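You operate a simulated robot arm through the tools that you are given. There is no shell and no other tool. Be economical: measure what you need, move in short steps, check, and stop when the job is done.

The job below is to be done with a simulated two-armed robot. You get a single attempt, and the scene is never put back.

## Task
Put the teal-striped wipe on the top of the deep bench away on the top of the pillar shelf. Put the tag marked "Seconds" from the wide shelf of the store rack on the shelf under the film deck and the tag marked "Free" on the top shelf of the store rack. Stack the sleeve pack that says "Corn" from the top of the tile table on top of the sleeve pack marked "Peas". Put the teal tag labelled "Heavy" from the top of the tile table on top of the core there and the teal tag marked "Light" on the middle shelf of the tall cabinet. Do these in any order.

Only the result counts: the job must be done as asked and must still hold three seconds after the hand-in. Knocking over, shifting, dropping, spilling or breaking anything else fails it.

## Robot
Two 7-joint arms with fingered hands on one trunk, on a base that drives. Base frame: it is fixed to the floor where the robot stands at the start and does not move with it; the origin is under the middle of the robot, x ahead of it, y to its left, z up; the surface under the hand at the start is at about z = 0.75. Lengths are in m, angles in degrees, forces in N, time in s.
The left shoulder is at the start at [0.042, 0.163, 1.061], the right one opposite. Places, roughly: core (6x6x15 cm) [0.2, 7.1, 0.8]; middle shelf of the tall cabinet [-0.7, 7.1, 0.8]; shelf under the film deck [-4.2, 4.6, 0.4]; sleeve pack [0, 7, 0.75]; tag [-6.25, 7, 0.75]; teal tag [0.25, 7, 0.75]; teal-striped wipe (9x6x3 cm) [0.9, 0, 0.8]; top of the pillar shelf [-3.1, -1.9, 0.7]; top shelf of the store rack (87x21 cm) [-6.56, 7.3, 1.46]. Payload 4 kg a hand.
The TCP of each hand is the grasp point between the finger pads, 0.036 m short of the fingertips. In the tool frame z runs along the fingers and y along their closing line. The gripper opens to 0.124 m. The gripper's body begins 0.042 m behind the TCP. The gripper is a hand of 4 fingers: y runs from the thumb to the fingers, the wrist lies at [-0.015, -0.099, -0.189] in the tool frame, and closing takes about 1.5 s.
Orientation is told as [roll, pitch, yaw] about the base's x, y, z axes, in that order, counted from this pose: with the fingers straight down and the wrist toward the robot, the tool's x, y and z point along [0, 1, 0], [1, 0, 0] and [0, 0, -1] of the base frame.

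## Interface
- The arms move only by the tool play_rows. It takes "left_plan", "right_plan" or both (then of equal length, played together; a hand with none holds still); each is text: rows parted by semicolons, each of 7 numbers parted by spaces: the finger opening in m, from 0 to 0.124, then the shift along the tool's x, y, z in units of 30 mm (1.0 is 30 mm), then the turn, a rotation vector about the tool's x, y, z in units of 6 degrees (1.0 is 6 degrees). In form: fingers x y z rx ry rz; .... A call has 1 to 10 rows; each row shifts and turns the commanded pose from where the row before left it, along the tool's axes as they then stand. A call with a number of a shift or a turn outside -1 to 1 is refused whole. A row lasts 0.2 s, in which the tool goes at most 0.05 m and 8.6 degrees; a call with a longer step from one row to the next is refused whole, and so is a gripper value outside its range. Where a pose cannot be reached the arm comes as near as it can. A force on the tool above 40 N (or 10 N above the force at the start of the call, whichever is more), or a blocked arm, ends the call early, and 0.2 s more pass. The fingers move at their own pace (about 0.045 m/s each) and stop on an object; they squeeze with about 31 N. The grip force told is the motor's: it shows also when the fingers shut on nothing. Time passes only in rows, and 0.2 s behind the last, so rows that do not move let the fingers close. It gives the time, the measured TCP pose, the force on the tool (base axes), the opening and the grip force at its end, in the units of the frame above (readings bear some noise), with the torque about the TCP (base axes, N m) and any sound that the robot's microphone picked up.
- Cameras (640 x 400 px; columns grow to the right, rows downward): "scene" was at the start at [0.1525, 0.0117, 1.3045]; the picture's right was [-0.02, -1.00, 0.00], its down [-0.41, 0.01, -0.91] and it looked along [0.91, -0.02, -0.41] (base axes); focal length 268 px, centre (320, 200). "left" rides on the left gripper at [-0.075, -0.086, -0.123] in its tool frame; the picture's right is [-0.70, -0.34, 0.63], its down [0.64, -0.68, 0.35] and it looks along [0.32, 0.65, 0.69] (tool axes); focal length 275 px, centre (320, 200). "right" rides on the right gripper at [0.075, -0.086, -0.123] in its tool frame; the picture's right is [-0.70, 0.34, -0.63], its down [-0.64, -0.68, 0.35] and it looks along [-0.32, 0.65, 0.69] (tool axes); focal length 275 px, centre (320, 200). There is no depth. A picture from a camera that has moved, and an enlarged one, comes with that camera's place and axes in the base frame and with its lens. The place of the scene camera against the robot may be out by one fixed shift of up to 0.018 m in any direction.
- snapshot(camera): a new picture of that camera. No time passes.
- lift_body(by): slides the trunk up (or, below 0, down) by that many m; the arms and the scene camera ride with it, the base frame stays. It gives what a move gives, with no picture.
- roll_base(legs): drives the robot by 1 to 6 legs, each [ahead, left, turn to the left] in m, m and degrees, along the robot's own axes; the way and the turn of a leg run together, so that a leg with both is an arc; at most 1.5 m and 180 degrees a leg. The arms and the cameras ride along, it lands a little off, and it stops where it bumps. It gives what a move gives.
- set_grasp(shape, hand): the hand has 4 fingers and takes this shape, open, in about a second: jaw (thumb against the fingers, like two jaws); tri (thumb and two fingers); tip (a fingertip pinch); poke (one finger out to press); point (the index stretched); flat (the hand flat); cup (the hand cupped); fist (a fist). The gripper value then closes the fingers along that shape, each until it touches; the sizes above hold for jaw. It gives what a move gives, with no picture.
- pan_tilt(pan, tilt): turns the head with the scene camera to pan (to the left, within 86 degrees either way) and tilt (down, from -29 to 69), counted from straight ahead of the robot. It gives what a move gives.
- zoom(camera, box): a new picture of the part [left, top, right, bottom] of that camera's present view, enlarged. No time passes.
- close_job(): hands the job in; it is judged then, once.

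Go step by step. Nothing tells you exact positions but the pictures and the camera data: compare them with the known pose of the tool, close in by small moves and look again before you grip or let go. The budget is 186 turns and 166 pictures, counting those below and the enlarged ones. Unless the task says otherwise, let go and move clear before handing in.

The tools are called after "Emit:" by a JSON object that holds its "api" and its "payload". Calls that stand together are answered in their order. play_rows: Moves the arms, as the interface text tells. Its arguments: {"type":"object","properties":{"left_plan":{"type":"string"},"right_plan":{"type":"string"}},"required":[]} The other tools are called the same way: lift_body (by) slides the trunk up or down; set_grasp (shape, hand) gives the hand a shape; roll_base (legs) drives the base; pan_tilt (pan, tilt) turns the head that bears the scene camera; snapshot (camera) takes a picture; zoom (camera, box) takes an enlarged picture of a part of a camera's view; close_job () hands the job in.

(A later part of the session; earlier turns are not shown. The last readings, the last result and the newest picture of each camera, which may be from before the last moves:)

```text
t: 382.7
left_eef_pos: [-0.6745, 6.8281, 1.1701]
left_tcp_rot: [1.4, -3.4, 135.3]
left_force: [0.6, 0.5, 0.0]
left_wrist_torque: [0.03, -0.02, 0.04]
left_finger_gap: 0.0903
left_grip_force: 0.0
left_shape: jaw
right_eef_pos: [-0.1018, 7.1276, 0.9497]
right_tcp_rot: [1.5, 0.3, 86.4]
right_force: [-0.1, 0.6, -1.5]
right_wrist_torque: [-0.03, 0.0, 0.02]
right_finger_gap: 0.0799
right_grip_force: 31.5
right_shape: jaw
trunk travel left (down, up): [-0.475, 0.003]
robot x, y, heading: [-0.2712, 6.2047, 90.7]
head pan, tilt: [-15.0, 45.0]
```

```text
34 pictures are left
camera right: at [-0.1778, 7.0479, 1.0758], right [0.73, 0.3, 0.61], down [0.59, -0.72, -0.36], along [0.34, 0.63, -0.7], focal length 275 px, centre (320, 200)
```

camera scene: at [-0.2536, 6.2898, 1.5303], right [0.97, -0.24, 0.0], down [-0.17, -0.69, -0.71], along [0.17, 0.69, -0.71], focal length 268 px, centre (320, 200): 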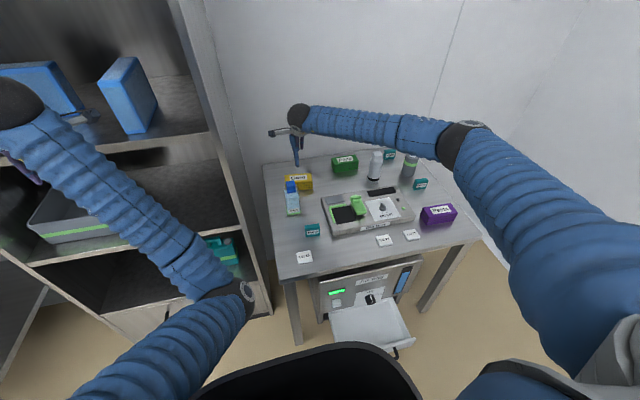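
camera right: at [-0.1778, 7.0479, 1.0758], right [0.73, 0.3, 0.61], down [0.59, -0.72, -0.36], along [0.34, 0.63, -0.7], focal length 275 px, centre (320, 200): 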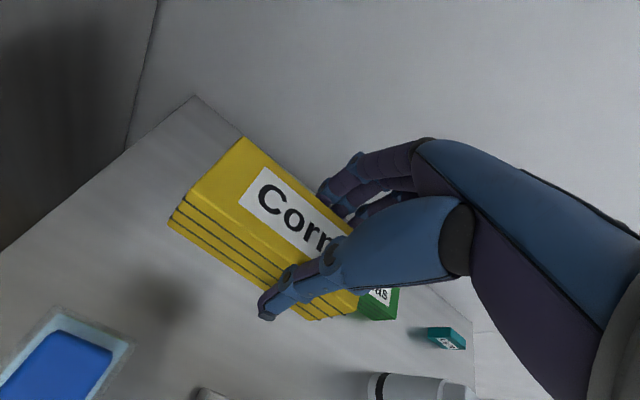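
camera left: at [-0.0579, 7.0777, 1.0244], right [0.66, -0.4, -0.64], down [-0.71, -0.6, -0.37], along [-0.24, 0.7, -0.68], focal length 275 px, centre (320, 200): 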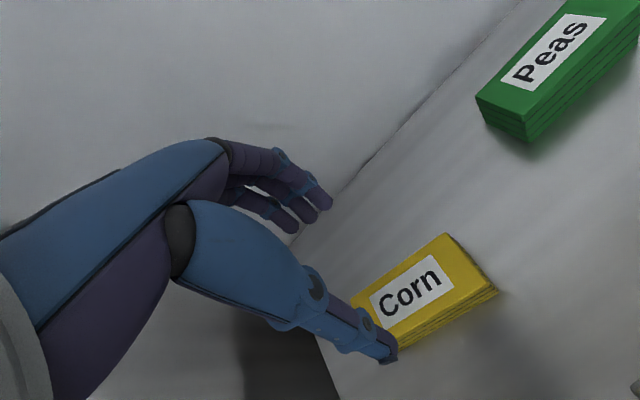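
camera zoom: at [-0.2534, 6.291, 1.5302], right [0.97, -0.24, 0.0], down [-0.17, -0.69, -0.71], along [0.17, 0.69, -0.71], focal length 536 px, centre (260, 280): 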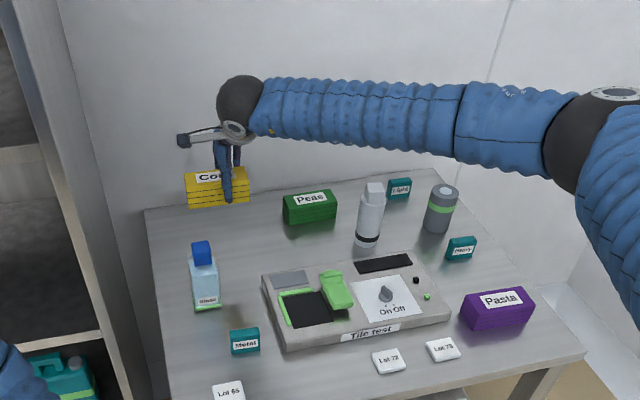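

Corn is held. Peas is at about (0.118, 7.249); the core at (0.21, 7.12). I carry Corn back first, then across above Peas.

Emit:
{"api": "play_rows", "payload": {"right_plan": "0.03 0 0.95 -0.3 0 0 -0.15;0.03 0 0.95 -0.3 0 0 -0.15;0.03 0 0.95 -0.2 0 0 -0.15;0.03 0 0.95 -0.2 0 0 -0.15;0.03 -0.8 0.05 0 0 0 0;0.03 -0.8 0 0 0 0 0;0.03 -0.8 0 0 0 0 0;0.03 -0.8 0 0 0 0 0;0.03 -0.8 0 0 0 0 0;0.03 -0.8 0 0 0 0 0"}}

Emit:
{"api": "play_rows", "payload": {"right_plan": "0.03 -0.8 0 0 0 0 0;0.03 -0.8 0 0 0 0 0;0.03 -0.8 0 0 0 0 0;0.03 -0.6 0 0 0 0 0;0.03 0 0 0 0 0 0"}}

Emit:
{"api": "snapshot", "payload": {"camera": "right"}}

Emit:
{"api": "zoom", "payload": {"camera": "scene", "box": [250, 60, 450, 260]}}

```text
t: 384.9
left_eef_pos: [-0.6749, 6.8277, 1.1709]
left_tcp_rot: [1.5, -3.6, 135.4]
left_force: [0.2, -1.0, -0.8]
left_wrist_torque: [0.02, -0.01, -0.02]
left_finger_gap: 0.0903
left_grip_force: 0.0
left_shape: jaw
right_eef_pos: [0.0484, 7.2443, 0.9792]
right_tcp_rot: [1.5, 0.1, 90.2]
right_force: [0.4, 0.2, -2.2]
right_wrist_torque: [-0.03, -0.08, -0.01]
right_finger_gap: 0.0796
right_grip_force: 31.0
right_shape: jaw
trunk travel left (down, up): [-0.475, 0.003]
robot x, y, heading: [-0.2737, 6.2083, 90.9]
head pan, tilt: [-15.0, 45.0]
```

```text
t: 386.1
left_eef_pos: [-0.6765, 6.8276, 1.1701]
left_tcp_rot: [1.5, -3.4, 135.3]
left_force: [-0.5, -0.4, 0.1]
left_wrist_torque: [-0.01, 0.0, -0.01]
left_finger_gap: 0.09
left_grip_force: 0.0
left_shape: jaw
right_eef_pos: [0.1383, 7.241, 0.9746]
right_tcp_rot: [1.4, 0.3, 90.1]
right_force: [-0.6, -0.3, -2.9]
right_wrist_torque: [-0.01, -0.06, 0.01]
right_finger_gap: 0.0795
right_grip_force: 31.0
right_shape: jaw
trunk travel left (down, up): [-0.475, 0.003]
robot x, y, heading: [-0.275, 6.2078, 90.7]
head pan, tilt: [-15.0, 45.0]
```

```text
33 pictures are left
camera right: at [0.0671, 7.1569, 1.0996], right [0.71, 0.34, 0.61], down [0.64, -0.68, -0.36], along [0.3, 0.65, -0.7], focal length 275 px, centre (320, 200)
```

right: 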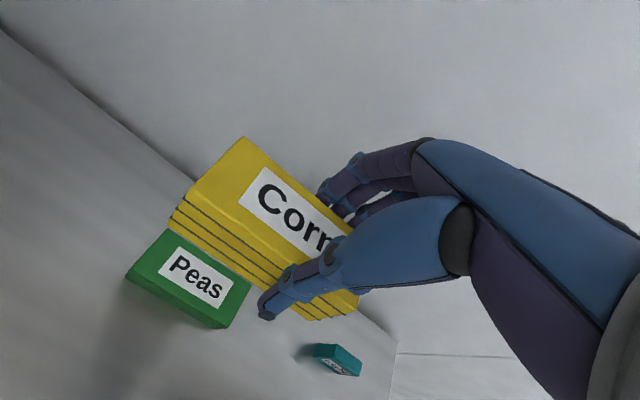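

```text
2.00 times, centred on (350, 160) of scene
camera zoom: at [-0.2541, 6.2907, 1.5302], right [0.97, -0.24, 0.0], down [-0.17, -0.69, -0.71], along [0.17, 0.69, -0.71], focal length 536 px, centre (260, 280)
```

zoom: 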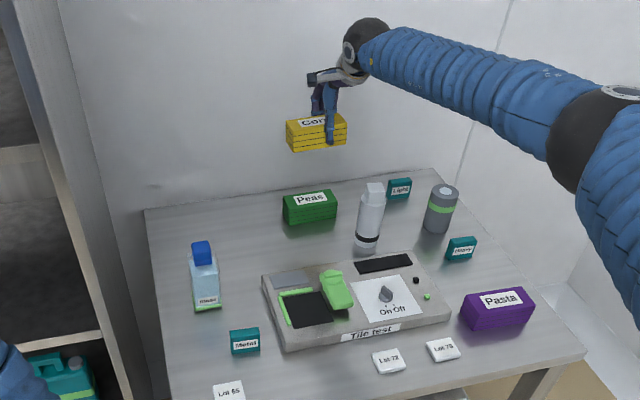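

Corn is right above Peas. I lower.

Emit:
{"api": "play_rows", "payload": {"right_plan": "0.03 0.05 0.15 0.8 0 0 0;0.03 0 0 0.9 0 0 0;0.03 0 0 0.9 0 0 0;0.03 0 0 0.9 0 0 0;0.03 0 0 0.8 0 0 0;0.03 0 0 0 0 0 0"}}

Emit:
{"api": "play_rows", "payload": {"right_plan": "0.03 0 0 0.3 0 0 0;0.03 0 0 0 0 0 0"}}

Emit:
{"api": "snapshot", "payload": {"camera": "right"}}

```text
t: 387.5
left_eef_pos: [-0.6755, 6.8271, 1.1706]
left_tcp_rot: [1.4, -3.5, 135.2]
left_force: [0.2, 0.3, 0.2]
left_wrist_torque: [-0.01, -0.01, 0.01]
left_finger_gap: 0.0902
left_grip_force: 0.0
left_shape: jaw
right_eef_pos: [0.1347, 7.2465, 0.8449]
right_tcp_rot: [1.5, 0.2, 90.1]
right_force: [-0.5, -0.2, -1.7]
right_wrist_torque: [-0.04, -0.02, 0.0]
right_finger_gap: 0.0797
right_grip_force: 30.8
right_shape: jaw
trunk travel left (down, up): [-0.475, 0.003]
robot x, y, heading: [-0.2682, 6.2105, 91.1]
head pan, tilt: [-15.0, 45.0]
```

```text
t: 388.1
left_eef_pos: [-0.675, 6.8286, 1.1704]
left_tcp_rot: [1.4, -3.4, 135.3]
left_force: [-0.2, -0.3, 0.0]
left_wrist_torque: [-0.03, 0.0, -0.02]
left_finger_gap: 0.0903
left_grip_force: 0.0
left_shape: jaw
right_eef_pos: [0.1343, 7.2447, 0.8376]
right_tcp_rot: [1.4, 0.1, 90.0]
right_force: [-0.5, 1.2, -2.2]
right_wrist_torque: [0.03, 0.02, 0.03]
right_finger_gap: 0.0799
right_grip_force: 30.8
right_shape: jaw
trunk travel left (down, up): [-0.475, 0.003]
robot x, y, heading: [-0.2738, 6.2079, 90.7]
head pan, tilt: [-15.0, 45.0]
```

```text
31 pictures are left
camera right: at [0.0626, 7.1603, 0.9624], right [0.71, 0.34, 0.62], down [0.64, -0.68, -0.36], along [0.3, 0.65, -0.7], focal length 275 px, centre (320, 200)
```

right: 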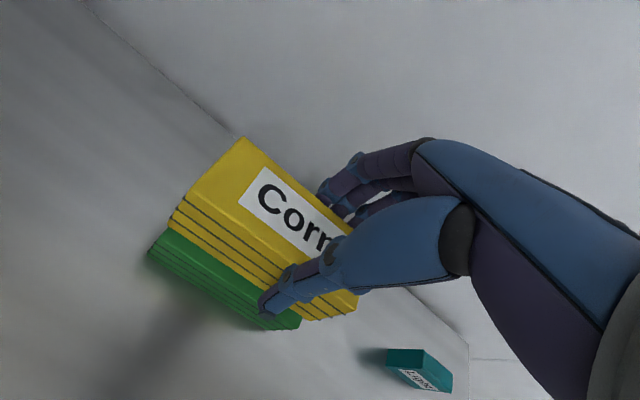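

Emit:
{"api": "play_rows", "payload": {"right_plan": "0.03 0 -0.33 0.2 0 0 0;0.03 0 0 0 0 0 0"}}

Emit:
{"api": "play_rows", "payload": {"right_plan": "0.03 0 0 0.2 0 0 0;0.03 0 0 0 0 0 0"}}

Emit:
{"api": "play_rows", "payload": {"right_plan": "0.03 0 0 0.15 0 0 0;0.03 0 0 0 0 0 0"}}

```text
t: 388.7
left_eef_pos: [-0.6756, 6.8277, 1.1713]
left_tcp_rot: [1.4, -3.4, 135.3]
left_force: [-0.5, -0.1, -0.3]
left_wrist_torque: [0.01, 0.01, -0.03]
left_finger_gap: 0.0898
left_grip_force: 0.0
left_shape: jaw
right_eef_pos: [0.1314, 7.2381, 0.8314]
right_tcp_rot: [1.5, 0.1, 90.2]
right_force: [-0.1, -1.0, -2.1]
right_wrist_torque: [0.01, -0.01, 0.01]
right_finger_gap: 0.0798
right_grip_force: 30.9
right_shape: jaw
trunk travel left (down, up): [-0.475, 0.003]
robot x, y, heading: [-0.2725, 6.2083, 90.7]
head pan, tilt: [-15.0, 45.0]
```

```text
t: 389.3
left_eef_pos: [-0.6753, 6.826, 1.1717]
left_tcp_rot: [1.4, -3.5, 135.3]
left_force: [1.0, -0.2, -0.6]
left_wrist_torque: [0.02, 0.0, 0.0]
left_finger_gap: 0.0901
left_grip_force: 0.1
left_shape: jaw
right_eef_pos: [0.1315, 7.2375, 0.8274]
right_tcp_rot: [1.5, 0.1, 90.1]
right_force: [1.6, -1.9, 15.0]
right_wrist_torque: [0.48, 0.01, 0.03]
right_finger_gap: 0.0798
right_grip_force: 30.5
right_shape: jaw
trunk travel left (down, up): [-0.475, 0.003]
robot x, y, heading: [-0.2789, 6.2058, 91.0]
head pan, tilt: [-15.0, 45.0]
```

```text
t: 389.9
left_eef_pos: [-0.6749, 6.8234, 1.1712]
left_tcp_rot: [1.3, -3.5, 135.3]
left_force: [-0.2, 0.2, -0.8]
left_wrist_torque: [-0.01, 0.01, 0.03]
left_finger_gap: 0.0901
left_grip_force: 0.0
left_shape: jaw
right_eef_pos: [0.1321, 7.2364, 0.826]
right_tcp_rot: [1.5, -0.1, 90.1]
right_force: [1.9, -2.5, 30.1]
right_wrist_torque: [1.1, -0.06, 0.06]
right_finger_gap: 0.0803
right_grip_force: 31.2
right_shape: jaw
trunk travel left (down, up): [-0.475, 0.003]
robot x, y, heading: [-0.2732, 6.2078, 90.7]
head pan, tilt: [-15.0, 45.0]
```

Contact with Peas. I open (limited by the wall), rise and look.

Emit:
{"api": "play_rows", "payload": {"right_plan": "0.03 0 0 -0.15 0 0 0;0.085 0 0 0 0 0 0;0.1 0 0 0 0 0 0;0.1 0 0 0 0 0 0;0.1 0 0 -0.4 0 0 0;0.1 0 0 -0.7 0 0 0;0.1 0 0 -0.9 0 0 0;0.1 0 0 -0.9 0 0 0;0.1 0 0 -0.9 0 0 0;0.1 0 0 -0.9 0 0 0"}}

Emit:
{"api": "snapshot", "payload": {"camera": "right"}}

Emit:
{"api": "zoom", "payload": {"camera": "scene", "box": [250, 60, 450, 260]}}

```text
t: 392.1
left_eef_pos: [-0.6749, 6.8266, 1.1701]
left_tcp_rot: [1.3, -3.4, 135.3]
left_force: [0.3, -0.1, -0.1]
left_wrist_torque: [0.01, 0.03, -0.01]
left_finger_gap: 0.0901
left_grip_force: 0.1
left_shape: jaw
right_eef_pos: [0.1347, 7.2392, 0.9671]
right_tcp_rot: [1.5, 0.3, 90.0]
right_force: [0.3, 0.8, 1.2]
right_wrist_torque: [-0.01, 0.03, 0.0]
right_finger_gap: 0.1
right_grip_force: 0.0
right_shape: jaw
trunk travel left (down, up): [-0.475, 0.003]
robot x, y, heading: [-0.2731, 6.2082, 90.8]
head pan, tilt: [-15.0, 45.0]
```

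```text
30 pictures are left
camera right: at [0.0636, 7.1536, 1.0913], right [0.71, 0.34, 0.61], down [0.64, -0.68, -0.36], along [0.3, 0.65, -0.7], focal length 275 px, centre (320, 200)
```

right: 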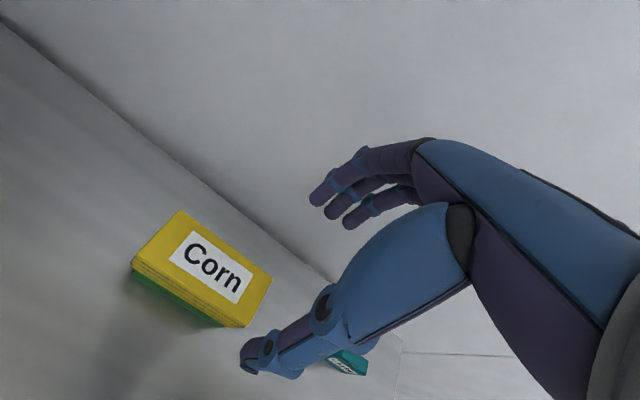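

```text
2.00 times, centred on (350, 160) of scene
camera zoom: at [-0.2537, 6.29, 1.5303], right [0.97, -0.24, 0.0], down [-0.17, -0.69, -0.71], along [0.17, 0.69, -0.71], focal length 536 px, centre (260, 280)
```

zoom: 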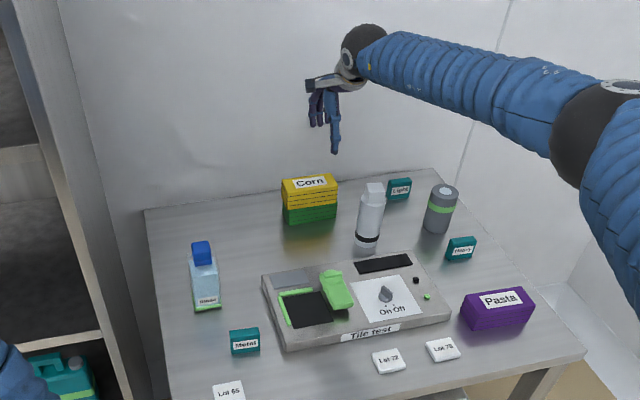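

Corn is stacked neatly on Peas. Next "Heavy" and "Light" on the right side: I pull the right hand up and back and drive round to a right-hand station at about (0.6, 6.33), clear of the drawer.

Emit:
{"api": "play_rows", "payload": {"right_plan": "0.08 0 0 -0.9 0 0 0;0.08 0 0 -0.9 0 0 0;0.08 0 -0.8 -0.7 0 0 0;0.08 0 -0.9 -0.7 0 0 0;0.08 0 -0.9 -0.7 0 0 0;0.08 0 -0.9 -0.7 0 0 0;0.08 0 -0.9 -0.7 0 0 0;0.08 0 -0.9 -0.4 0 0 0;0.08 0 -0.9 0 0 0 0;0.08 0 -0.9 0 0 0 0"}}

Emit:
{"api": "roll_base", "payload": {"legs": [[-0.25, 0, 0], [0, -0.88, 0], [0, 0, 34], [0.31, -0.22, 0]]}}

Emit:
{"api": "pan_tilt", "payload": {"pan": -15, "tilt": 45}}

Emit:
{"api": "snapshot", "payload": {"camera": "scene"}}

Emit:
{"api": "snapshot", "payload": {"camera": "right"}}

```text
t: 394.3
left_eef_pos: [-0.6742, 6.8271, 1.1702]
left_tcp_rot: [1.4, -3.5, 135.3]
left_force: [0.6, -0.1, -0.4]
left_wrist_torque: [0.03, -0.02, -0.01]
left_finger_gap: 0.09
left_grip_force: 0.0
left_shape: jaw
right_eef_pos: [0.1409, 7.0251, 1.14]
right_tcp_rot: [1.5, 0.2, 90.2]
right_force: [-0.3, -0.5, 0.6]
right_wrist_torque: [0.04, 0.01, 0.0]
right_finger_gap: 0.0804
right_grip_force: 0.0
right_shape: jaw
trunk travel left (down, up): [-0.475, 0.003]
robot x, y, heading: [-0.2735, 6.2067, 90.9]
head pan, tilt: [-15.0, 45.0]
```

```text
t: 400.4
left_eef_pos: [0.1061, 6.567, 1.2351]
left_tcp_rot: [5.6, -16.2, 156.2]
left_force: [0.5, 0.7, 0.9]
left_wrist_torque: [-0.05, 0.04, -0.02]
left_finger_gap: 0.0902
left_grip_force: 0.1
left_shape: jaw
right_eef_pos: [1.0675, 6.8969, 1.0661]
right_tcp_rot: [7.6, -3.3, 90.3]
right_force: [-0.1, 0.6, -1.8]
right_wrist_torque: [-0.04, 0.01, 0.01]
right_finger_gap: 0.0799
right_grip_force: 0.0
right_shape: jaw
trunk travel left (down, up): [-0.475, 0.003]
robot x, y, heading: [0.5922, 6.0333, 98.2]
head pan, tilt: [-15.0, 45.0]
stopped in leg 2: the robot was blocked; the commanded pose is now the measured one
```

```text
t: 401.0
left_eef_pos: [0.1064, 6.5616, 1.234]
left_tcp_rot: [5.7, -16.2, 155.9]
left_force: [0.2, 0.5, 0.2]
left_wrist_torque: [0.01, 0.0, -0.01]
left_finger_gap: 0.0901
left_grip_force: 0.1
left_shape: jaw
right_eef_pos: [1.0623, 6.8945, 1.068]
right_tcp_rot: [7.4, -3.1, 90.7]
right_force: [0.1, -0.8, -0.8]
right_wrist_torque: [-0.01, 0.01, -0.01]
right_finger_gap: 0.08
right_grip_force: 0.1
right_shape: jaw
trunk travel left (down, up): [-0.475, 0.003]
robot x, y, heading: [0.5977, 6.0303, 98.3]
head pan, tilt: [-15.0, 45.0]
```

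```text
28 pictures are left
camera scene: at [0.4576, 6.0888, 1.5396], right [0.99, -0.12, 0.09], down [-0.01, -0.69, -0.72], along [0.15, 0.71, -0.68], focal length 268 px, centre (320, 200)
```

scene: 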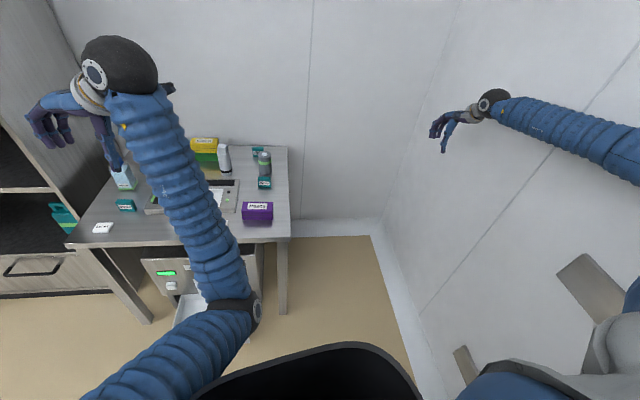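

```text
27 pictures are left
camera right: at [1.0049, 6.8029, 1.1937], right [0.77, 0.32, 0.56], down [0.6, -0.65, -0.46], along [0.22, 0.69, -0.69], focal length 275 px, centre (320, 200)
```

right: 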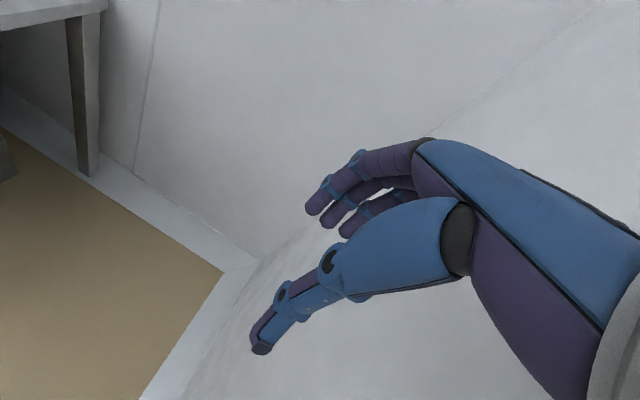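

The right elbow met the side wall. I shift left off the wall, turn left, then come in diagonally.

Emit:
{"api": "roll_base", "payload": {"legs": [[0, 0.15, 0], [0, 0, 27]]}}

Emit:
{"api": "roll_base", "payload": {"legs": [[0.16, -0.27, 0]]}}

Emit:
{"api": "snapshot", "payload": {"camera": "scene"}}

```text
t: 401.7
left_eef_pos: [0.2072, 6.5693, 1.2846]
left_tcp_rot: [10.2, -29.6, 162.5]
left_force: [-0.5, 0.1, 0.5]
left_wrist_torque: [-0.03, 0.0, -0.02]
left_finger_gap: 0.0899
left_grip_force: 0.0
left_shape: jaw
right_eef_pos: [1.1013, 6.9319, 0.9281]
right_tcp_rot: [20.6, 0.5, 82.2]
right_force: [0.7, -0.1, -1.9]
right_wrist_torque: [0.04, 0.06, 0.02]
right_finger_gap: 0.0802
right_grip_force: 0.1
right_shape: jaw
trunk travel left (down, up): [-0.475, 0.003]
robot x, y, heading: [0.5702, 6.0364, 100.3]
head pan, tilt: [-15.0, 45.0]
stopped in leg 1: the robot was blocked; the commanded pose is now the measured one
```

```text
t: 402.5
left_eef_pos: [0.2397, 6.6086, 1.2831]
left_tcp_rot: [14.4, -34.7, 165.1]
left_force: [-0.8, 0.3, 0.7]
left_wrist_torque: [-0.02, -0.07, 0.01]
left_finger_gap: 0.0902
left_grip_force: 0.1
left_shape: jaw
right_eef_pos: [1.0561, 7.0357, 0.8348]
right_tcp_rot: [29.3, 5.6, 83.3]
right_force: [1.3, -0.9, -0.2]
right_wrist_torque: [0.01, 0.13, -0.02]
right_finger_gap: 0.0802
right_grip_force: 0.0
right_shape: jaw
trunk travel left (down, up): [-0.475, 0.003]
robot x, y, heading: [0.5528, 6.0705, 104.7]
head pan, tilt: [-15.0, 45.0]
stopped in leg 1: the robot was blocked; the commanded pose is now the measured one
```

```text
26 pictures are left
camera scene: at [0.5452, 6.1644, 1.5295], right [1.0, 0.0, 0.01], down [0.0, -0.71, -0.7], along [0.01, 0.7, -0.71], focal length 268 px, centre (320, 200)
```

scene: 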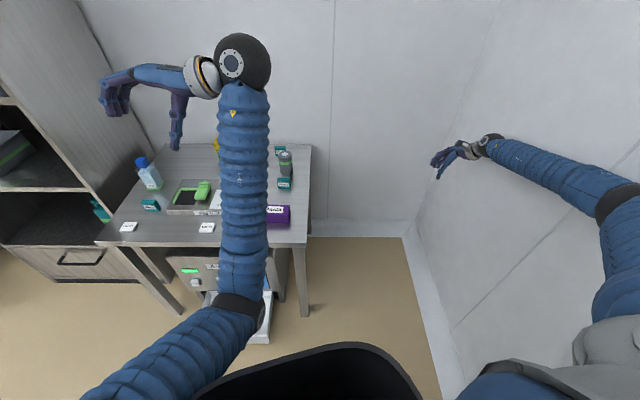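

Emit:
{"api": "play_rows", "payload": {"right_plan": "0.08 0 0 0 0 0 0;0.08 0 0 0 0 0 0", "left_plan": "0.09 0 0 0 0 0 0;0.09 0 0 0 0 0 0"}}

Emit:
{"api": "pan_tilt", "payload": {"pan": -70, "tilt": 40}}

Emit:
{"api": "snapshot", "payload": {"camera": "scene"}}

```text
t: 403.1
left_eef_pos: [0.2339, 6.6026, 1.2828]
left_tcp_rot: [14.0, -34.1, 165.3]
left_force: [0.2, -0.2, -0.3]
left_wrist_torque: [0.01, -0.03, -0.03]
left_finger_gap: 0.0902
left_grip_force: 0.0
left_shape: jaw
right_eef_pos: [1.0516, 7.0324, 0.8446]
right_tcp_rot: [28.5, 4.7, 84.1]
right_force: [1.0, 0.0, -0.3]
right_wrist_torque: [0.03, 0.01, -0.03]
right_finger_gap: 0.0799
right_grip_force: 0.0
right_shape: jaw
trunk travel left (down, up): [-0.475, 0.003]
robot x, y, heading: [0.5506, 6.0688, 104.8]
head pan, tilt: [-15.0, 45.0]
```

```text
t: 404.3
left_eef_pos: [0.2338, 6.6023, 1.2835]
left_tcp_rot: [13.9, -34.2, 165.2]
left_force: [1.3, 1.0, 0.0]
left_wrist_torque: [0.01, 0.0, 0.05]
left_finger_gap: 0.09
left_grip_force: 0.0
left_shape: jaw
right_eef_pos: [1.0515, 7.0321, 0.8459]
right_tcp_rot: [28.6, 4.6, 84.0]
right_force: [0.9, -0.2, 0.4]
right_wrist_torque: [0.0, 0.02, 0.01]
right_finger_gap: 0.0797
right_grip_force: 0.1
right_shape: jaw
trunk travel left (down, up): [-0.475, 0.003]
robot x, y, heading: [0.5562, 6.0668, 104.7]
head pan, tilt: [-70.0, 40.0]
```

```text
25 pictures are left
camera scene: at [0.6145, 6.125, 1.5377], right [0.57, -0.82, 0.01], down [-0.52, -0.37, -0.77], along [0.63, 0.44, -0.64], focal length 268 px, centre (320, 200)
```

scene: 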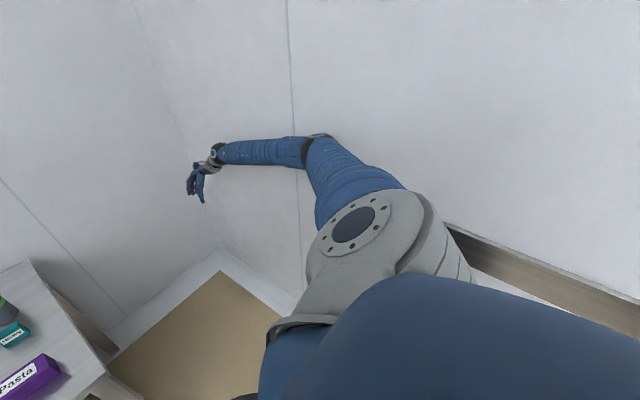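

Emit:
{"api": "roll_base", "payload": {"legs": [[-0.1, 0.12, 0]]}}

Emit:
{"api": "roll_base", "payload": {"legs": [[0, 0.1, 0]]}}

```text
t: 405.7
left_eef_pos: [0.1518, 6.4693, 1.2873]
left_tcp_rot: [13.7, -34.5, 165.4]
left_force: [-0.4, -0.4, 0.3]
left_wrist_torque: [0.0, -0.02, -0.03]
left_finger_gap: 0.09
left_grip_force: 0.1
left_shape: jaw
right_eef_pos: [0.9791, 6.9011, 0.8502]
right_tcp_rot: [28.5, 4.2, 83.5]
right_force: [-0.5, 0.0, -0.1]
right_wrist_torque: [-0.02, 0.02, -0.02]
right_finger_gap: 0.0798
right_grip_force: 0.1
right_shape: jaw
trunk travel left (down, up): [-0.475, 0.003]
robot x, y, heading: [0.4613, 5.9354, 104.9]
head pan, tilt: [-70.0, 40.0]
```

```text
t: 406.9
left_eef_pos: [0.052, 6.4444, 1.288]
left_tcp_rot: [13.6, -34.5, 165.5]
left_force: [0.0, -0.5, 1.0]
left_wrist_torque: [-0.01, -0.02, -0.02]
left_finger_gap: 0.0901
left_grip_force: 0.0
left_shape: jaw
right_eef_pos: [0.8808, 6.8763, 0.8534]
right_tcp_rot: [28.6, 4.3, 83.4]
right_force: [-0.7, -0.6, 0.1]
right_wrist_torque: [-0.02, -0.03, -0.02]
right_finger_gap: 0.0799
right_grip_force: 0.0
right_shape: jaw
trunk travel left (down, up): [-0.475, 0.003]
robot x, y, heading: [0.3663, 5.9144, 105.1]
head pan, tilt: [-70.0, 40.0]
```

Freed. I straighten the right hand and bring it back in front of the robot, raising it first.

Emit:
{"api": "play_rows", "payload": {"right_plan": "0.08 0 0 -0.8 -0.125 -0.793 0;0.08 0 0 -0.8 -0.125 -0.793 0;0.08 0 0 -0.8 -0.125 -0.793 0;0.08 0 0 -0.8 -0.125 -0.793 0;0.08 0 0 -0.8 -0.125 -0.793 0;0.08 0 0 -0.8 -0.125 -0.793 0;0.08 0.6 -0.3 -0.9 0 0 0;0.08 0.9 -0.5 -0.9 0 0 0;0.08 0.9 -0.5 -0.9 0 0 0;0.08 0.9 -0.5 -0.9 0 0 0"}}

Emit:
{"api": "play_rows", "payload": {"right_plan": "0.08 0.9 -0.5 0 0 0 0;0.08 0.9 -0.5 0 0 0 0;0.08 0.9 -0.5 0 0 0 0;0.08 0.9 -0.5 0 0 0 0;0.08 0.9 -0.5 0 0 0 0;0.08 0.9 -0.5 0 0 0 0;0.08 0.9 -0.5 0 0 0 0;0.08 0.9 -0.3 0 0 0 0;0.08 0 0 0 0 0 0"}}

Emit:
{"api": "roll_base", "payload": {"legs": [[0, 0, 20]]}}

```text
t: 409.1
left_eef_pos: [0.0526, 6.443, 1.2878]
left_tcp_rot: [13.7, -34.7, 165.5]
left_force: [0.2, -0.4, 0.5]
left_wrist_torque: [0.0, 0.02, -0.03]
left_finger_gap: 0.0902
left_grip_force: 0.1
left_shape: jaw
right_eef_pos: [0.8159, 6.8345, 1.0976]
right_tcp_rot: [0.0, -0.1, 82.2]
right_force: [-0.3, -1.2, -0.2]
right_wrist_torque: [0.03, -0.01, 0.02]
right_finger_gap: 0.0798
right_grip_force: 0.0
right_shape: jaw
trunk travel left (down, up): [-0.475, 0.003]
robot x, y, heading: [0.3665, 5.9124, 104.9]
head pan, tilt: [-70.0, 40.0]
```

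```text
t: 411.1
left_eef_pos: [0.0527, 6.4441, 1.2879]
left_tcp_rot: [13.7, -34.7, 165.5]
left_force: [0.6, 0.2, 0.0]
left_wrist_torque: [0.01, 0.01, 0.01]
left_finger_gap: 0.09
left_grip_force: 0.0
left_shape: jaw
right_eef_pos: [0.587, 6.7519, 1.0967]
right_tcp_rot: [0.1, 0.1, 82.2]
right_force: [0.1, -0.3, 0.1]
right_wrist_torque: [0.0, -0.01, -0.02]
right_finger_gap: 0.0797
right_grip_force: 0.0
right_shape: jaw
trunk travel left (down, up): [-0.475, 0.003]
robot x, y, heading: [0.3633, 5.9145, 105.1]
head pan, tilt: [-70.0, 40.0]
```

```text
t: 412.6
left_eef_pos: [-0.1115, 6.3024, 1.2869]
left_tcp_rot: [13.7, -34.6, -174.2]
left_force: [-0.2, 0.1, -0.2]
left_wrist_torque: [0.01, 0.0, 0.01]
left_finger_gap: 0.0898
left_grip_force: 0.0
left_shape: jaw
right_eef_pos: [0.2811, 6.7764, 1.0961]
right_tcp_rot: [-0.1, 0.0, 102.7]
right_force: [-0.6, 0.2, -0.6]
right_wrist_torque: [-0.01, -0.03, -0.02]
right_finger_gap: 0.08
right_grip_force: 0.1
right_shape: jaw
trunk travel left (down, up): [-0.475, 0.003]
robot x, y, heading: [0.3632, 5.913, 125.2]
head pan, tilt: [-70.0, 40.0]
```

Emit:
{"api": "roll_base", "payload": {"legs": [[0.18, -0.4, 0]]}}

Emit:
{"api": "pan_tilt", "payload": {"pan": -20, "tilt": 45}}

Emit:
{"api": "snapshot", "payload": {"camera": "scene"}}

Emit:
{"api": "snapshot", "payload": {"camera": "right"}}

```text
t: 415.2
left_eef_pos: [0.1147, 6.6795, 1.2884]
left_tcp_rot: [13.8, -34.7, -173.8]
left_force: [-0.3, -0.5, 0.2]
left_wrist_torque: [-0.01, 0.0, 0.01]
left_finger_gap: 0.0901
left_grip_force: 0.0
left_shape: jaw
right_eef_pos: [0.5056, 7.1571, 1.0962]
right_tcp_rot: [0.1, 0.0, 103.0]
right_force: [-0.6, -0.2, -0.2]
right_wrist_torque: [0.03, -0.01, -0.01]
right_finger_gap: 0.08
right_grip_force: 0.1
right_shape: jaw
trunk travel left (down, up): [-0.475, 0.003]
robot x, y, heading: [0.5916, 6.2944, 125.7]
head pan, tilt: [-70.0, 40.0]
```

```text
t: 416.4
left_eef_pos: [0.1137, 6.6787, 1.288]
left_tcp_rot: [13.7, -34.7, -173.9]
left_force: [-0.6, 0.3, 1.0]
left_wrist_torque: [-0.02, -0.01, -0.02]
left_finger_gap: 0.0899
left_grip_force: 0.1
left_shape: jaw
right_eef_pos: [0.5046, 7.1556, 1.0958]
right_tcp_rot: [0.1, 0.0, 103.0]
right_force: [-0.2, 0.4, -0.1]
right_wrist_torque: [0.01, 0.01, 0.01]
right_finger_gap: 0.0801
right_grip_force: 0.1
right_shape: jaw
trunk travel left (down, up): [-0.475, 0.003]
robot x, y, heading: [0.5981, 6.2941, 125.6]
head pan, tilt: [-20.0, 45.0]
```

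```text
24 pictures are left
camera scene: at [0.577, 6.378, 1.5302], right [0.96, 0.27, 0.0], down [0.19, -0.68, -0.71], along [-0.19, 0.68, -0.71], focal length 268 px, centre (320, 200)
```

scene: 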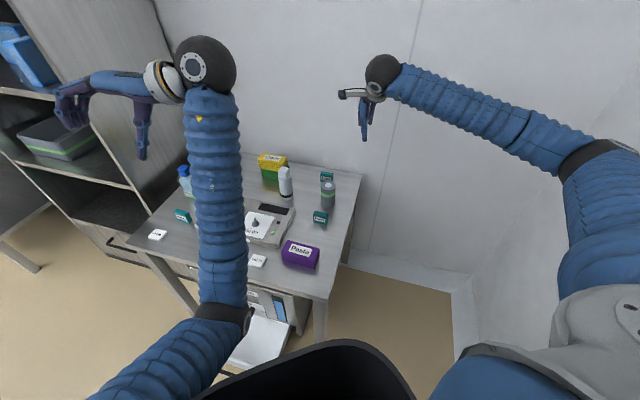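

```text
23 pictures are left
camera right: at [0.4519, 7.0567, 1.2184], right [0.6, 0.49, 0.63], down [0.78, -0.52, -0.35], along [0.16, 0.7, -0.69], focal length 275 px, centre (320, 200)
```

right: 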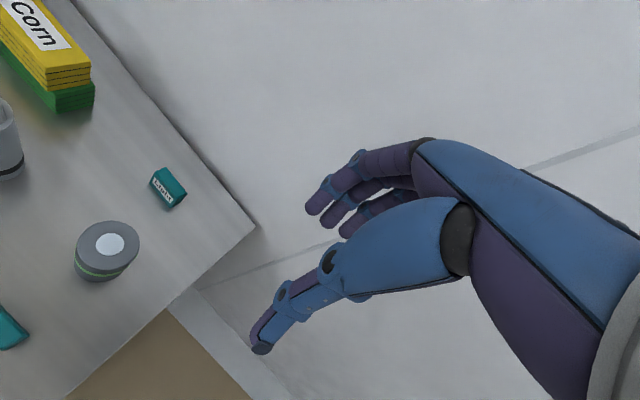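

"Heavy" is at about (0.40,7.026), close in front of the grey cylinder, so I grip it across its width: I turn the hand to yaw ~180 and move above it.

Emit:
{"api": "play_rows", "payload": {"right_plan": "0.09 0 0 0 0 0 -0.9;0.09 0 0 0 0 0 -0.9;0.09 0 0 0 0 0 -0.9;0.09 0 0 0 0 0 -0.9;0.09 0 0 0 0 0 -0.9;0.09 0 0 0 0 0 -0.9;0.09 0 0 0 0 0 -0.9;0.09 0 0 0 0 0 -0.9;0.09 0 0 0 0 0 -0.9;0.09 0 0 0 0 0 -0.9"}}

Emit:
{"api": "play_rows", "payload": {"right_plan": "0.09 0 0 0 0 0 -0.87;0.09 0 0 0 0 0 -0.87;0.09 0 0 0 0 0 -0.87;0.09 0 0 0 0 0 -0.87;0.09 0.88 0.66 0.7 0 0 0;0.09 0.88 0.66 0.7 0 0 0;0.09 0.88 0.66 0.7 0 0 0;0.09 0.88 0.66 0.7 0 0 0;0.09 0.88 0.66 0.7 0 0 0;0.09 0 0 0 0 0 0"}}

Emit:
{"api": "snapshot", "payload": {"camera": "right"}}

```text
t: 418.6
left_eef_pos: [0.1143, 6.6786, 1.2865]
left_tcp_rot: [13.5, -34.6, -173.7]
left_force: [0.2, -0.9, 0.0]
left_wrist_torque: [0.02, 0.0, 0.0]
left_finger_gap: 0.0899
left_grip_force: 0.0
left_shape: jaw
right_eef_pos: [0.5053, 7.1562, 1.0962]
right_tcp_rot: [0.0, 0.1, 151.5]
right_force: [-0.6, -0.8, 1.2]
right_wrist_torque: [0.0, -0.01, -0.01]
right_finger_gap: 0.0898
right_grip_force: 0.1
right_shape: jaw
right hand out of reach, approached as far as the arm can: row 10
trunk travel left (down, up): [-0.475, 0.003]
robot x, y, heading: [0.5933, 6.2948, 125.7]
head pan, tilt: [-20.0, 45.0]
```

```text
t: 420.8
left_eef_pos: [0.1154, 6.6791, 1.2875]
left_tcp_rot: [13.6, -34.7, -173.8]
left_force: [-1.4, -0.7, 0.6]
left_wrist_torque: [0.0, -0.01, 0.02]
left_finger_gap: 0.0901
left_grip_force: 0.1
left_shape: jaw
right_eef_pos: [0.3514, 7.0725, 0.992]
right_tcp_rot: [-0.3, -0.3, 153.5]
right_force: [0.0, 0.8, 0.7]
right_wrist_torque: [0.01, 0.0, 0.0]
right_finger_gap: 0.0899
right_grip_force: 0.0
right_shape: jaw
right hand out of reach, approached as far as the arm can: row 1, 2, 3, 4
trunk travel left (down, up): [-0.475, 0.003]
robot x, y, heading: [0.5926, 6.2926, 126.0]
head pan, tilt: [-20.0, 45.0]
```

```text
22 pictures are left
camera right: at [0.395, 6.9675, 1.1135], right [0.01, 0.77, 0.64], down [0.9, 0.28, -0.34], along [-0.44, 0.58, -0.69], focal length 275 px, centre (320, 200)
```

right: 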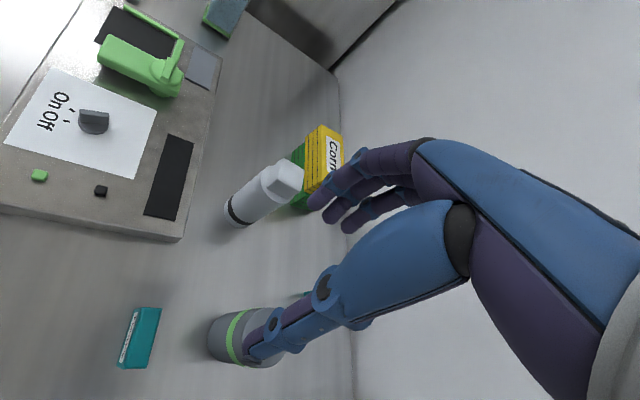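

The hand's turn is limited by the arm, so I turn the base 24° further left, then finish the turn of the hand above "Heavy".

Emit:
{"api": "play_rows", "payload": {"right_plan": "0.09 0 0 -0.9 0 0 0;0.09 0 0 -0.9 0 0 0;0.09 0 0 -0.9 0 0 0"}}

Emit:
{"api": "roll_base", "payload": {"legs": [[0, 0, 25]]}}

```text
t: 421.6
left_eef_pos: [0.1153, 6.679, 1.2876]
left_tcp_rot: [13.7, -34.6, -173.8]
left_force: [0.4, 0.7, 0.2]
left_wrist_torque: [-0.02, 0.0, 0.02]
left_finger_gap: 0.0898
left_grip_force: 0.1
left_shape: jaw
right_eef_pos: [0.353, 7.0714, 1.0714]
right_tcp_rot: [-0.4, -0.2, 153.6]
right_force: [-0.4, -0.3, -0.5]
right_wrist_torque: [0.01, 0.01, -0.01]
right_finger_gap: 0.09
right_grip_force: 0.0
right_shape: jaw
trunk travel left (down, up): [-0.475, 0.003]
robot x, y, heading: [0.5946, 6.2914, 125.5]
head pan, tilt: [-20.0, 45.0]
```

```text
t: 423.3
left_eef_pos: [-0.0045, 6.4368, 1.2866]
left_tcp_rot: [13.7, -34.7, -148.4]
left_force: [0.9, 0.2, 0.4]
left_wrist_torque: [0.02, -0.01, 0.0]
left_finger_gap: 0.0901
left_grip_force: 0.2
left_shape: jaw
right_eef_pos: [0.0415, 6.8937, 1.0708]
right_tcp_rot: [-0.4, 0.0, 178.9]
right_force: [0.2, -0.4, 0.4]
right_wrist_torque: [0.02, 0.02, -0.03]
right_finger_gap: 0.0899
right_grip_force: 0.1
right_shape: jaw
trunk travel left (down, up): [-0.475, 0.003]
robot x, y, heading: [0.5929, 6.296, 151.3]
head pan, tilt: [-20.0, 45.0]
```

Emit:
{"api": "play_rows", "payload": {"right_plan": "0.09 -0.4 -1 0 0 0 0;0.09 -0.4 -1 0 0 0 0;0.09 -0.4 -1 0 0 0 0;0.09 -0.4 -1 0 0 0 0;0.09 -0.4 -1 0 0 0 0;0.09 -0.4 -1 0 0 0 0;0.09 -0.4 -1 0 0 0 0;0.09 -0.4 -1 0 0 0 0;0.09 -0.4 -1 0 0 0 0;0.09 -0.4 -1 0 0 0 0"}}

Emit:
{"api": "play_rows", "payload": {"right_plan": "0.09 -0.3 -0.95 0.6 0 0 0;0.09 -0.3 -0.95 0.6 0 0 0;0.09 0 0 0.8 0 0 0;0.09 0 0 0.8 0 0 0;0.09 0 0 0.8 0 0 0;0.09 0 0 0 0 0 0"}}

Emit:
{"api": "snapshot", "payload": {"camera": "right"}}

```text
t: 425.5
left_eef_pos: [-0.0049, 6.4372, 1.2865]
left_tcp_rot: [13.8, -34.8, -148.6]
left_force: [-0.2, -0.3, -0.3]
left_wrist_torque: [-0.04, 0.04, 0.02]
left_finger_gap: 0.0901
left_grip_force: 0.0
left_shape: jaw
right_eef_pos: [0.3047, 6.9876, 1.0601]
right_tcp_rot: [0.2, 0.6, 179.3]
right_force: [-2.3, 1.8, 7.0]
right_wrist_torque: [-0.07, -0.26, 0.01]
right_finger_gap: 0.0901
right_grip_force: 0.0
right_shape: jaw
right hand out of reach, approached as far as the arm can: row 9, 10
trunk travel left (down, up): [-0.475, 0.003]
robot x, y, heading: [0.5946, 6.296, 151.0]
head pan, tilt: [-20.0, 45.0]
```

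```text
t: 426.9
left_eef_pos: [-0.005, 6.4359, 1.2879]
left_tcp_rot: [13.7, -34.7, -148.5]
left_force: [-0.2, 0.7, 0.1]
left_wrist_torque: [0.01, 0.01, 0.03]
left_finger_gap: 0.0901
left_grip_force: 0.1
left_shape: jaw
right_eef_pos: [0.3366, 6.9908, 0.9884]
right_tcp_rot: [2.8, -1.6, 176.5]
right_force: [0.6, -0.7, 0.0]
right_wrist_torque: [0.02, 0.0, -0.02]
right_finger_gap: 0.09
right_grip_force: 0.1
right_shape: jaw
right hand out of reach, approached as far as the arm can: row 1, 2, 3
trunk travel left (down, up): [-0.475, 0.003]
robot x, y, heading: [0.5957, 6.2946, 151.1]
head pan, tilt: [-20.0, 45.0]
```

```text
21 pictures are left
camera right: at [0.4216, 6.9178, 1.1112], right [-0.28, 0.74, 0.61], down [0.71, 0.59, -0.39], along [-0.65, 0.32, -0.69], focal length 275 px, centre (320, 200)
```

right: 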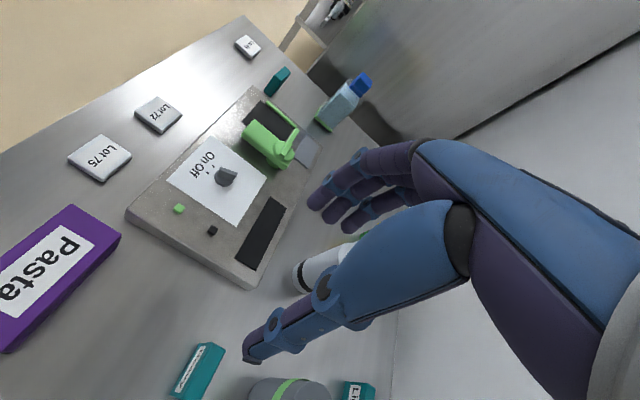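

Emit:
{"api": "roll_base", "payload": {"legs": [[-0.036, -0.059, 0]]}}

Emit:
{"api": "play_rows", "payload": {"right_plan": "0.08 0 0 0.9 0 0 0.3;0.08 0 0 0.9 0 0 0.2;0.08 0 0 0.9 0 0 0;0.08 0 0 0.9 0 0 0;0.08 0 0 0.9 0 0 0;0.08 0 0 0 0 0 0"}}

Emit:
{"api": "snapshot", "payload": {"camera": "right"}}

```text
t: 427.9
left_eef_pos: [0.0577, 6.4701, 1.2876]
left_tcp_rot: [13.6, -34.8, -148.4]
left_force: [0.2, -0.5, -0.8]
left_wrist_torque: [-0.02, 0.02, 0.0]
left_finger_gap: 0.0901
left_grip_force: 0.1
left_shape: jaw
right_eef_pos: [0.3973, 7.0257, 0.9885]
right_tcp_rot: [2.6, -1.7, 176.5]
right_force: [0.5, 0.1, -0.3]
right_wrist_torque: [-0.02, 0.05, 0.03]
right_finger_gap: 0.09
right_grip_force: 0.0
right_shape: jaw
trunk travel left (down, up): [-0.475, 0.003]
robot x, y, heading: [0.6509, 6.3241, 150.9]
head pan, tilt: [-20.0, 45.0]
```

```text
t: 429.3
left_eef_pos: [0.0548, 6.4691, 1.2869]
left_tcp_rot: [13.7, -34.7, -148.4]
left_force: [0.0, -0.7, -1.1]
left_wrist_torque: [0.03, 0.03, 0.0]
left_finger_gap: 0.09
left_grip_force: 0.0
left_shape: jaw
right_eef_pos: [0.3904, 7.0185, 0.8529]
right_tcp_rot: [2.7, -1.4, 173.5]
right_force: [-0.5, 0.9, -0.8]
right_wrist_torque: [0.03, 0.04, 0.0]
right_finger_gap: 0.0802
right_grip_force: 0.1
right_shape: jaw
trunk travel left (down, up): [-0.475, 0.003]
robot x, y, heading: [0.6544, 6.3289, 151.2]
head pan, tilt: [-20.0, 45.0]
```

```text
20 pictures are left
camera right: at [0.4712, 6.9407, 0.977], right [-0.24, 0.76, 0.61], down [0.74, 0.55, -0.39], along [-0.63, 0.36, -0.69], focal length 275 px, centre (320, 200)
```

right: 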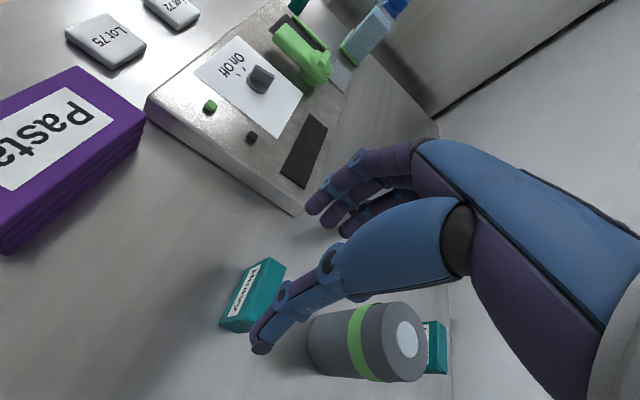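

Emit:
{"api": "play_rows", "payload": {"right_plan": "0.08 -0.15 -0.33 0.9 0 0 0;0.08 0 0 0.9 0 0 0;0.08 0 0 0.7 0 0 0;0.08 0 0 0 0 0 0"}}

Emit:
{"api": "snapshot", "payload": {"camera": "right"}}

```text
t: 430.3
left_eef_pos: [0.0555, 6.4683, 1.2876]
left_tcp_rot: [13.7, -34.7, -148.4]
left_force: [0.0, -0.1, 0.0]
left_wrist_torque: [0.06, -0.02, -0.03]
left_finger_gap: 0.0901
left_grip_force: 0.1
left_shape: jaw
right_eef_pos: [0.3988, 7.019, 0.7777]
right_tcp_rot: [2.7, -1.4, 173.5]
right_force: [0.4, -0.4, 0.0]
right_wrist_torque: [-0.01, 0.0, 0.05]
right_finger_gap: 0.0805
right_grip_force: 0.1
right_shape: jaw
trunk travel left (down, up): [-0.475, 0.003]
robot x, y, heading: [0.6515, 6.323, 151.4]
head pan, tilt: [-20.0, 45.0]
```

```text
19 pictures are left
camera right: at [0.4792, 6.9399, 0.9008], right [-0.24, 0.76, 0.61], down [0.74, 0.55, -0.39], along [-0.63, 0.36, -0.69], focal length 275 px, centre (320, 200)
```

right: 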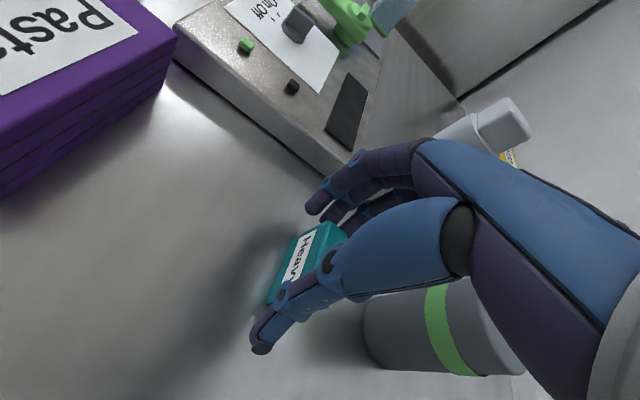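

Emit:
{"api": "play_rows", "payload": {"right_plan": "0.08 0 0 0.35 0 0 0;0.02 0 0 0 0 0 0;0.02 0 0 0 0 0 0;0.02 0 0 0 0 0 0;0.02 0 0 0 0 0 0;0.02 0 0 0 0 0 0;0.02 0 0 0 0 0 0;0.02 0 0 0 0 0 0"}}

Emit:
{"api": "play_rows", "payload": {"right_plan": "0.02 0 0 -0.5 0 0 0;0.02 0 0 -0.8 0 0 0;0.02 0 0 -0.9 0 0 0;0.02 0 0 -0.9 0 0 0;0.02 0 0 -0.9 0 0 0;0.02 0 0 -0.9 0 0 0;0.02 0 0 -0.9 0 0 0;0.02 0 0 -0.9 0 0 0;0.02 0 0 0 0 0 0"}}

Emit:
{"api": "snapshot", "payload": {"camera": "right"}}

```text
t: 432.1
left_eef_pos: [0.0555, 6.469, 1.2869]
left_tcp_rot: [13.7, -34.8, -148.4]
left_force: [0.2, 1.1, 0.0]
left_wrist_torque: [0.01, 0.04, -0.03]
left_finger_gap: 0.0903
left_grip_force: 0.2
left_shape: jaw
right_eef_pos: [0.3988, 7.0169, 0.7662]
right_tcp_rot: [2.7, -1.4, 173.4]
right_force: [-0.5, -0.2, 0.8]
right_wrist_torque: [0.02, -0.01, 0.01]
right_finger_gap: 0.0
right_grip_force: 31.0
right_shape: jaw
trunk travel left (down, up): [-0.475, 0.003]
robot x, y, heading: [0.6524, 6.3224, 151.0]
head pan, tilt: [-20.0, 45.0]
```

```text
t: 434.1
left_eef_pos: [0.0533, 6.4691, 1.2878]
left_tcp_rot: [13.7, -34.8, -148.3]
left_force: [0.1, -0.1, 0.4]
left_wrist_torque: [-0.02, 0.0, -0.01]
left_finger_gap: 0.0902
left_grip_force: 0.1
left_shape: jaw
right_eef_pos: [0.4056, 7.026, 0.9691]
right_tcp_rot: [2.8, -1.4, 173.5]
right_force: [-0.5, -0.6, -0.4]
right_wrist_torque: [0.0, 0.05, 0.0]
right_finger_gap: 0.0002
right_grip_force: 31.1
right_shape: jaw
trunk travel left (down, up): [-0.475, 0.003]
robot x, y, heading: [0.6546, 6.3254, 151.1]
head pan, tilt: [-20.0, 45.0]
```

```text
18 pictures are left
camera right: at [0.4864, 6.9482, 1.0928], right [-0.24, 0.76, 0.61], down [0.74, 0.55, -0.39], along [-0.63, 0.35, -0.69], focal length 275 px, centre (320, 200)
```

right: 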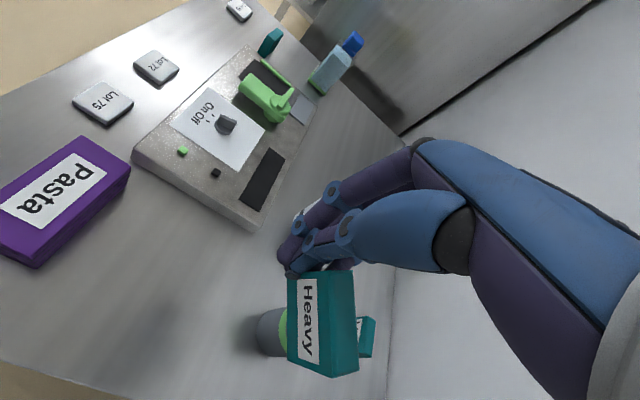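

Emit:
{"api": "zoom", "payload": {"camera": "right", "box": [230, 160, 450, 400]}}

Emit:
{"api": "pan_tilt", "payload": {"pan": -40, "tilt": 40}}

Emit:
{"api": "snapshot", "payload": {"camera": "scene"}}

```text
1.67 times, centred on (340, 280) of right
camera zoom: at [0.4864, 6.9482, 1.0928], right [-0.24, 0.76, 0.61], down [0.74, 0.55, -0.39], along [-0.63, 0.35, -0.69], focal length 459 px, centre (287, 67)
```

zoom: 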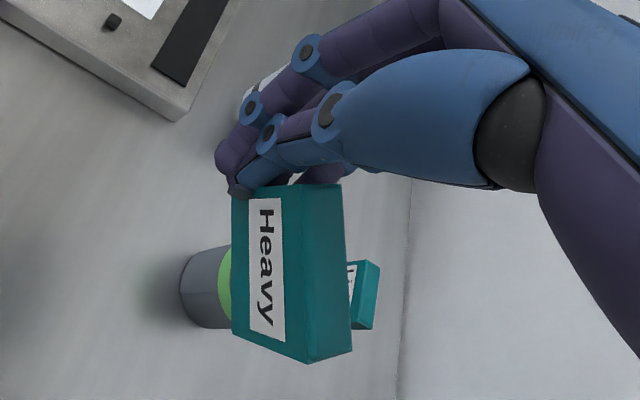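

```text
t: 434.9
left_eef_pos: [0.0562, 6.4679, 1.2875]
left_tcp_rot: [13.7, -34.7, -148.4]
left_force: [0.1, 0.9, 0.4]
left_wrist_torque: [-0.02, 0.02, 0.02]
left_finger_gap: 0.0901
left_grip_force: 0.0
left_shape: jaw
right_eef_pos: [0.4066, 7.0267, 0.9694]
right_tcp_rot: [2.7, -1.4, 173.4]
right_force: [-0.6, 0.4, -0.6]
right_wrist_torque: [0.03, 0.0, -0.03]
right_finger_gap: 0.0
right_grip_force: 30.6
right_shape: jaw
trunk travel left (down, up): [-0.475, 0.003]
robot x, y, heading: [0.6483, 6.3259, 151.3]
head pan, tilt: [-40.0, 40.0]
```

```text
16 pictures are left
camera scene: at [0.63, 6.4148, 1.5375], right [0.93, 0.36, 0.0], down [0.23, -0.6, -0.77], along [-0.28, 0.71, -0.64], focal length 268 px, centre (320, 200)
```

scene: 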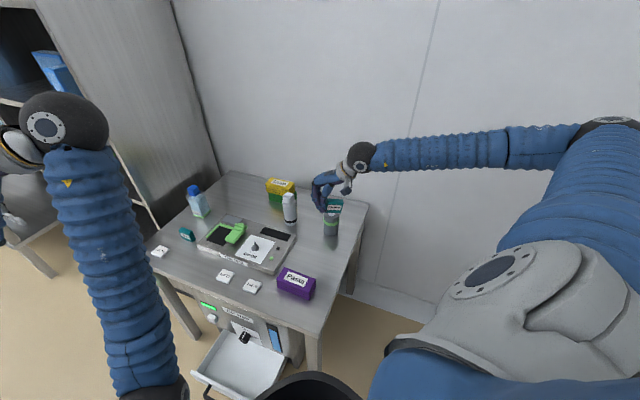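

The tag got pinched only at one end. I set it back down on the free patch beside the cylinder and regrip it properly.

Emit:
{"api": "play_rows", "payload": {"right_plan": "0.0 0.2 0.83 0.5 0 0 0;0.0 0.2 0.83 0.5 0 0 0;0.0 0 0 0.9 0 0 0;0.0 0 0 0.9 0 0 0;0.0 0 0 0.9 0 0 0;0.0 0 0 0.6 0 0 0;0.0 0 0 0 0 0 0"}}

Emit:
{"api": "play_rows", "payload": {"right_plan": "0.0 0 0 0.4 0 0 0;0.0 0 0 0.4 0 0 0;0.0 0 0 0 0 0 0"}}

Emit:
{"api": "snapshot", "payload": {"camera": "right"}}

```text
t: 436.5
left_eef_pos: [0.0544, 6.4695, 1.288]
left_tcp_rot: [13.8, -34.7, -148.4]
left_force: [0.7, 0.4, 0.2]
left_wrist_torque: [-0.01, -0.02, 0.04]
left_finger_gap: 0.0901
left_grip_force: 0.1
left_shape: jaw
right_eef_pos: [0.3496, 7.0143, 0.8402]
right_tcp_rot: [2.7, -1.4, 173.4]
right_force: [0.7, -0.2, 0.0]
right_wrist_torque: [0.01, 0.01, 0.0]
right_finger_gap: 0.0
right_grip_force: 30.9
right_shape: jaw
trunk travel left (down, up): [-0.475, 0.003]
robot x, y, heading: [0.6561, 6.3235, 151.4]
head pan, tilt: [-40.0, 40.0]
```

```text
t: 437.3
left_eef_pos: [0.0545, 6.4683, 1.2873]
left_tcp_rot: [13.7, -34.6, -148.4]
left_force: [0.5, -0.8, 0.3]
left_wrist_torque: [0.02, 0.01, -0.03]
left_finger_gap: 0.0902
left_grip_force: 0.0
left_shape: jaw
right_eef_pos: [0.349, 7.0127, 0.8177]
right_tcp_rot: [2.7, -1.5, 173.4]
right_force: [-0.2, 0.3, -0.8]
right_wrist_torque: [-0.02, 0.02, 0.02]
right_finger_gap: 0.0
right_grip_force: 30.9
right_shape: jaw
trunk travel left (down, up): [-0.475, 0.003]
robot x, y, heading: [0.6531, 6.3281, 151.3]
head pan, tilt: [-40.0, 40.0]
```

```text
15 pictures are left
camera right: at [0.4296, 6.9349, 0.9398], right [-0.24, 0.76, 0.61], down [0.74, 0.55, -0.39], along [-0.63, 0.36, -0.69], focal length 275 px, centre (320, 200)
```

right: 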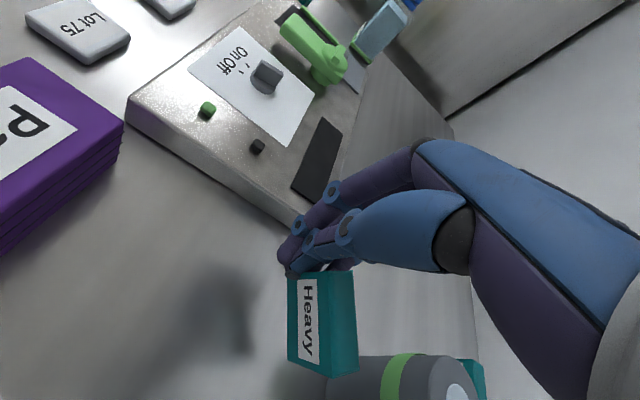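

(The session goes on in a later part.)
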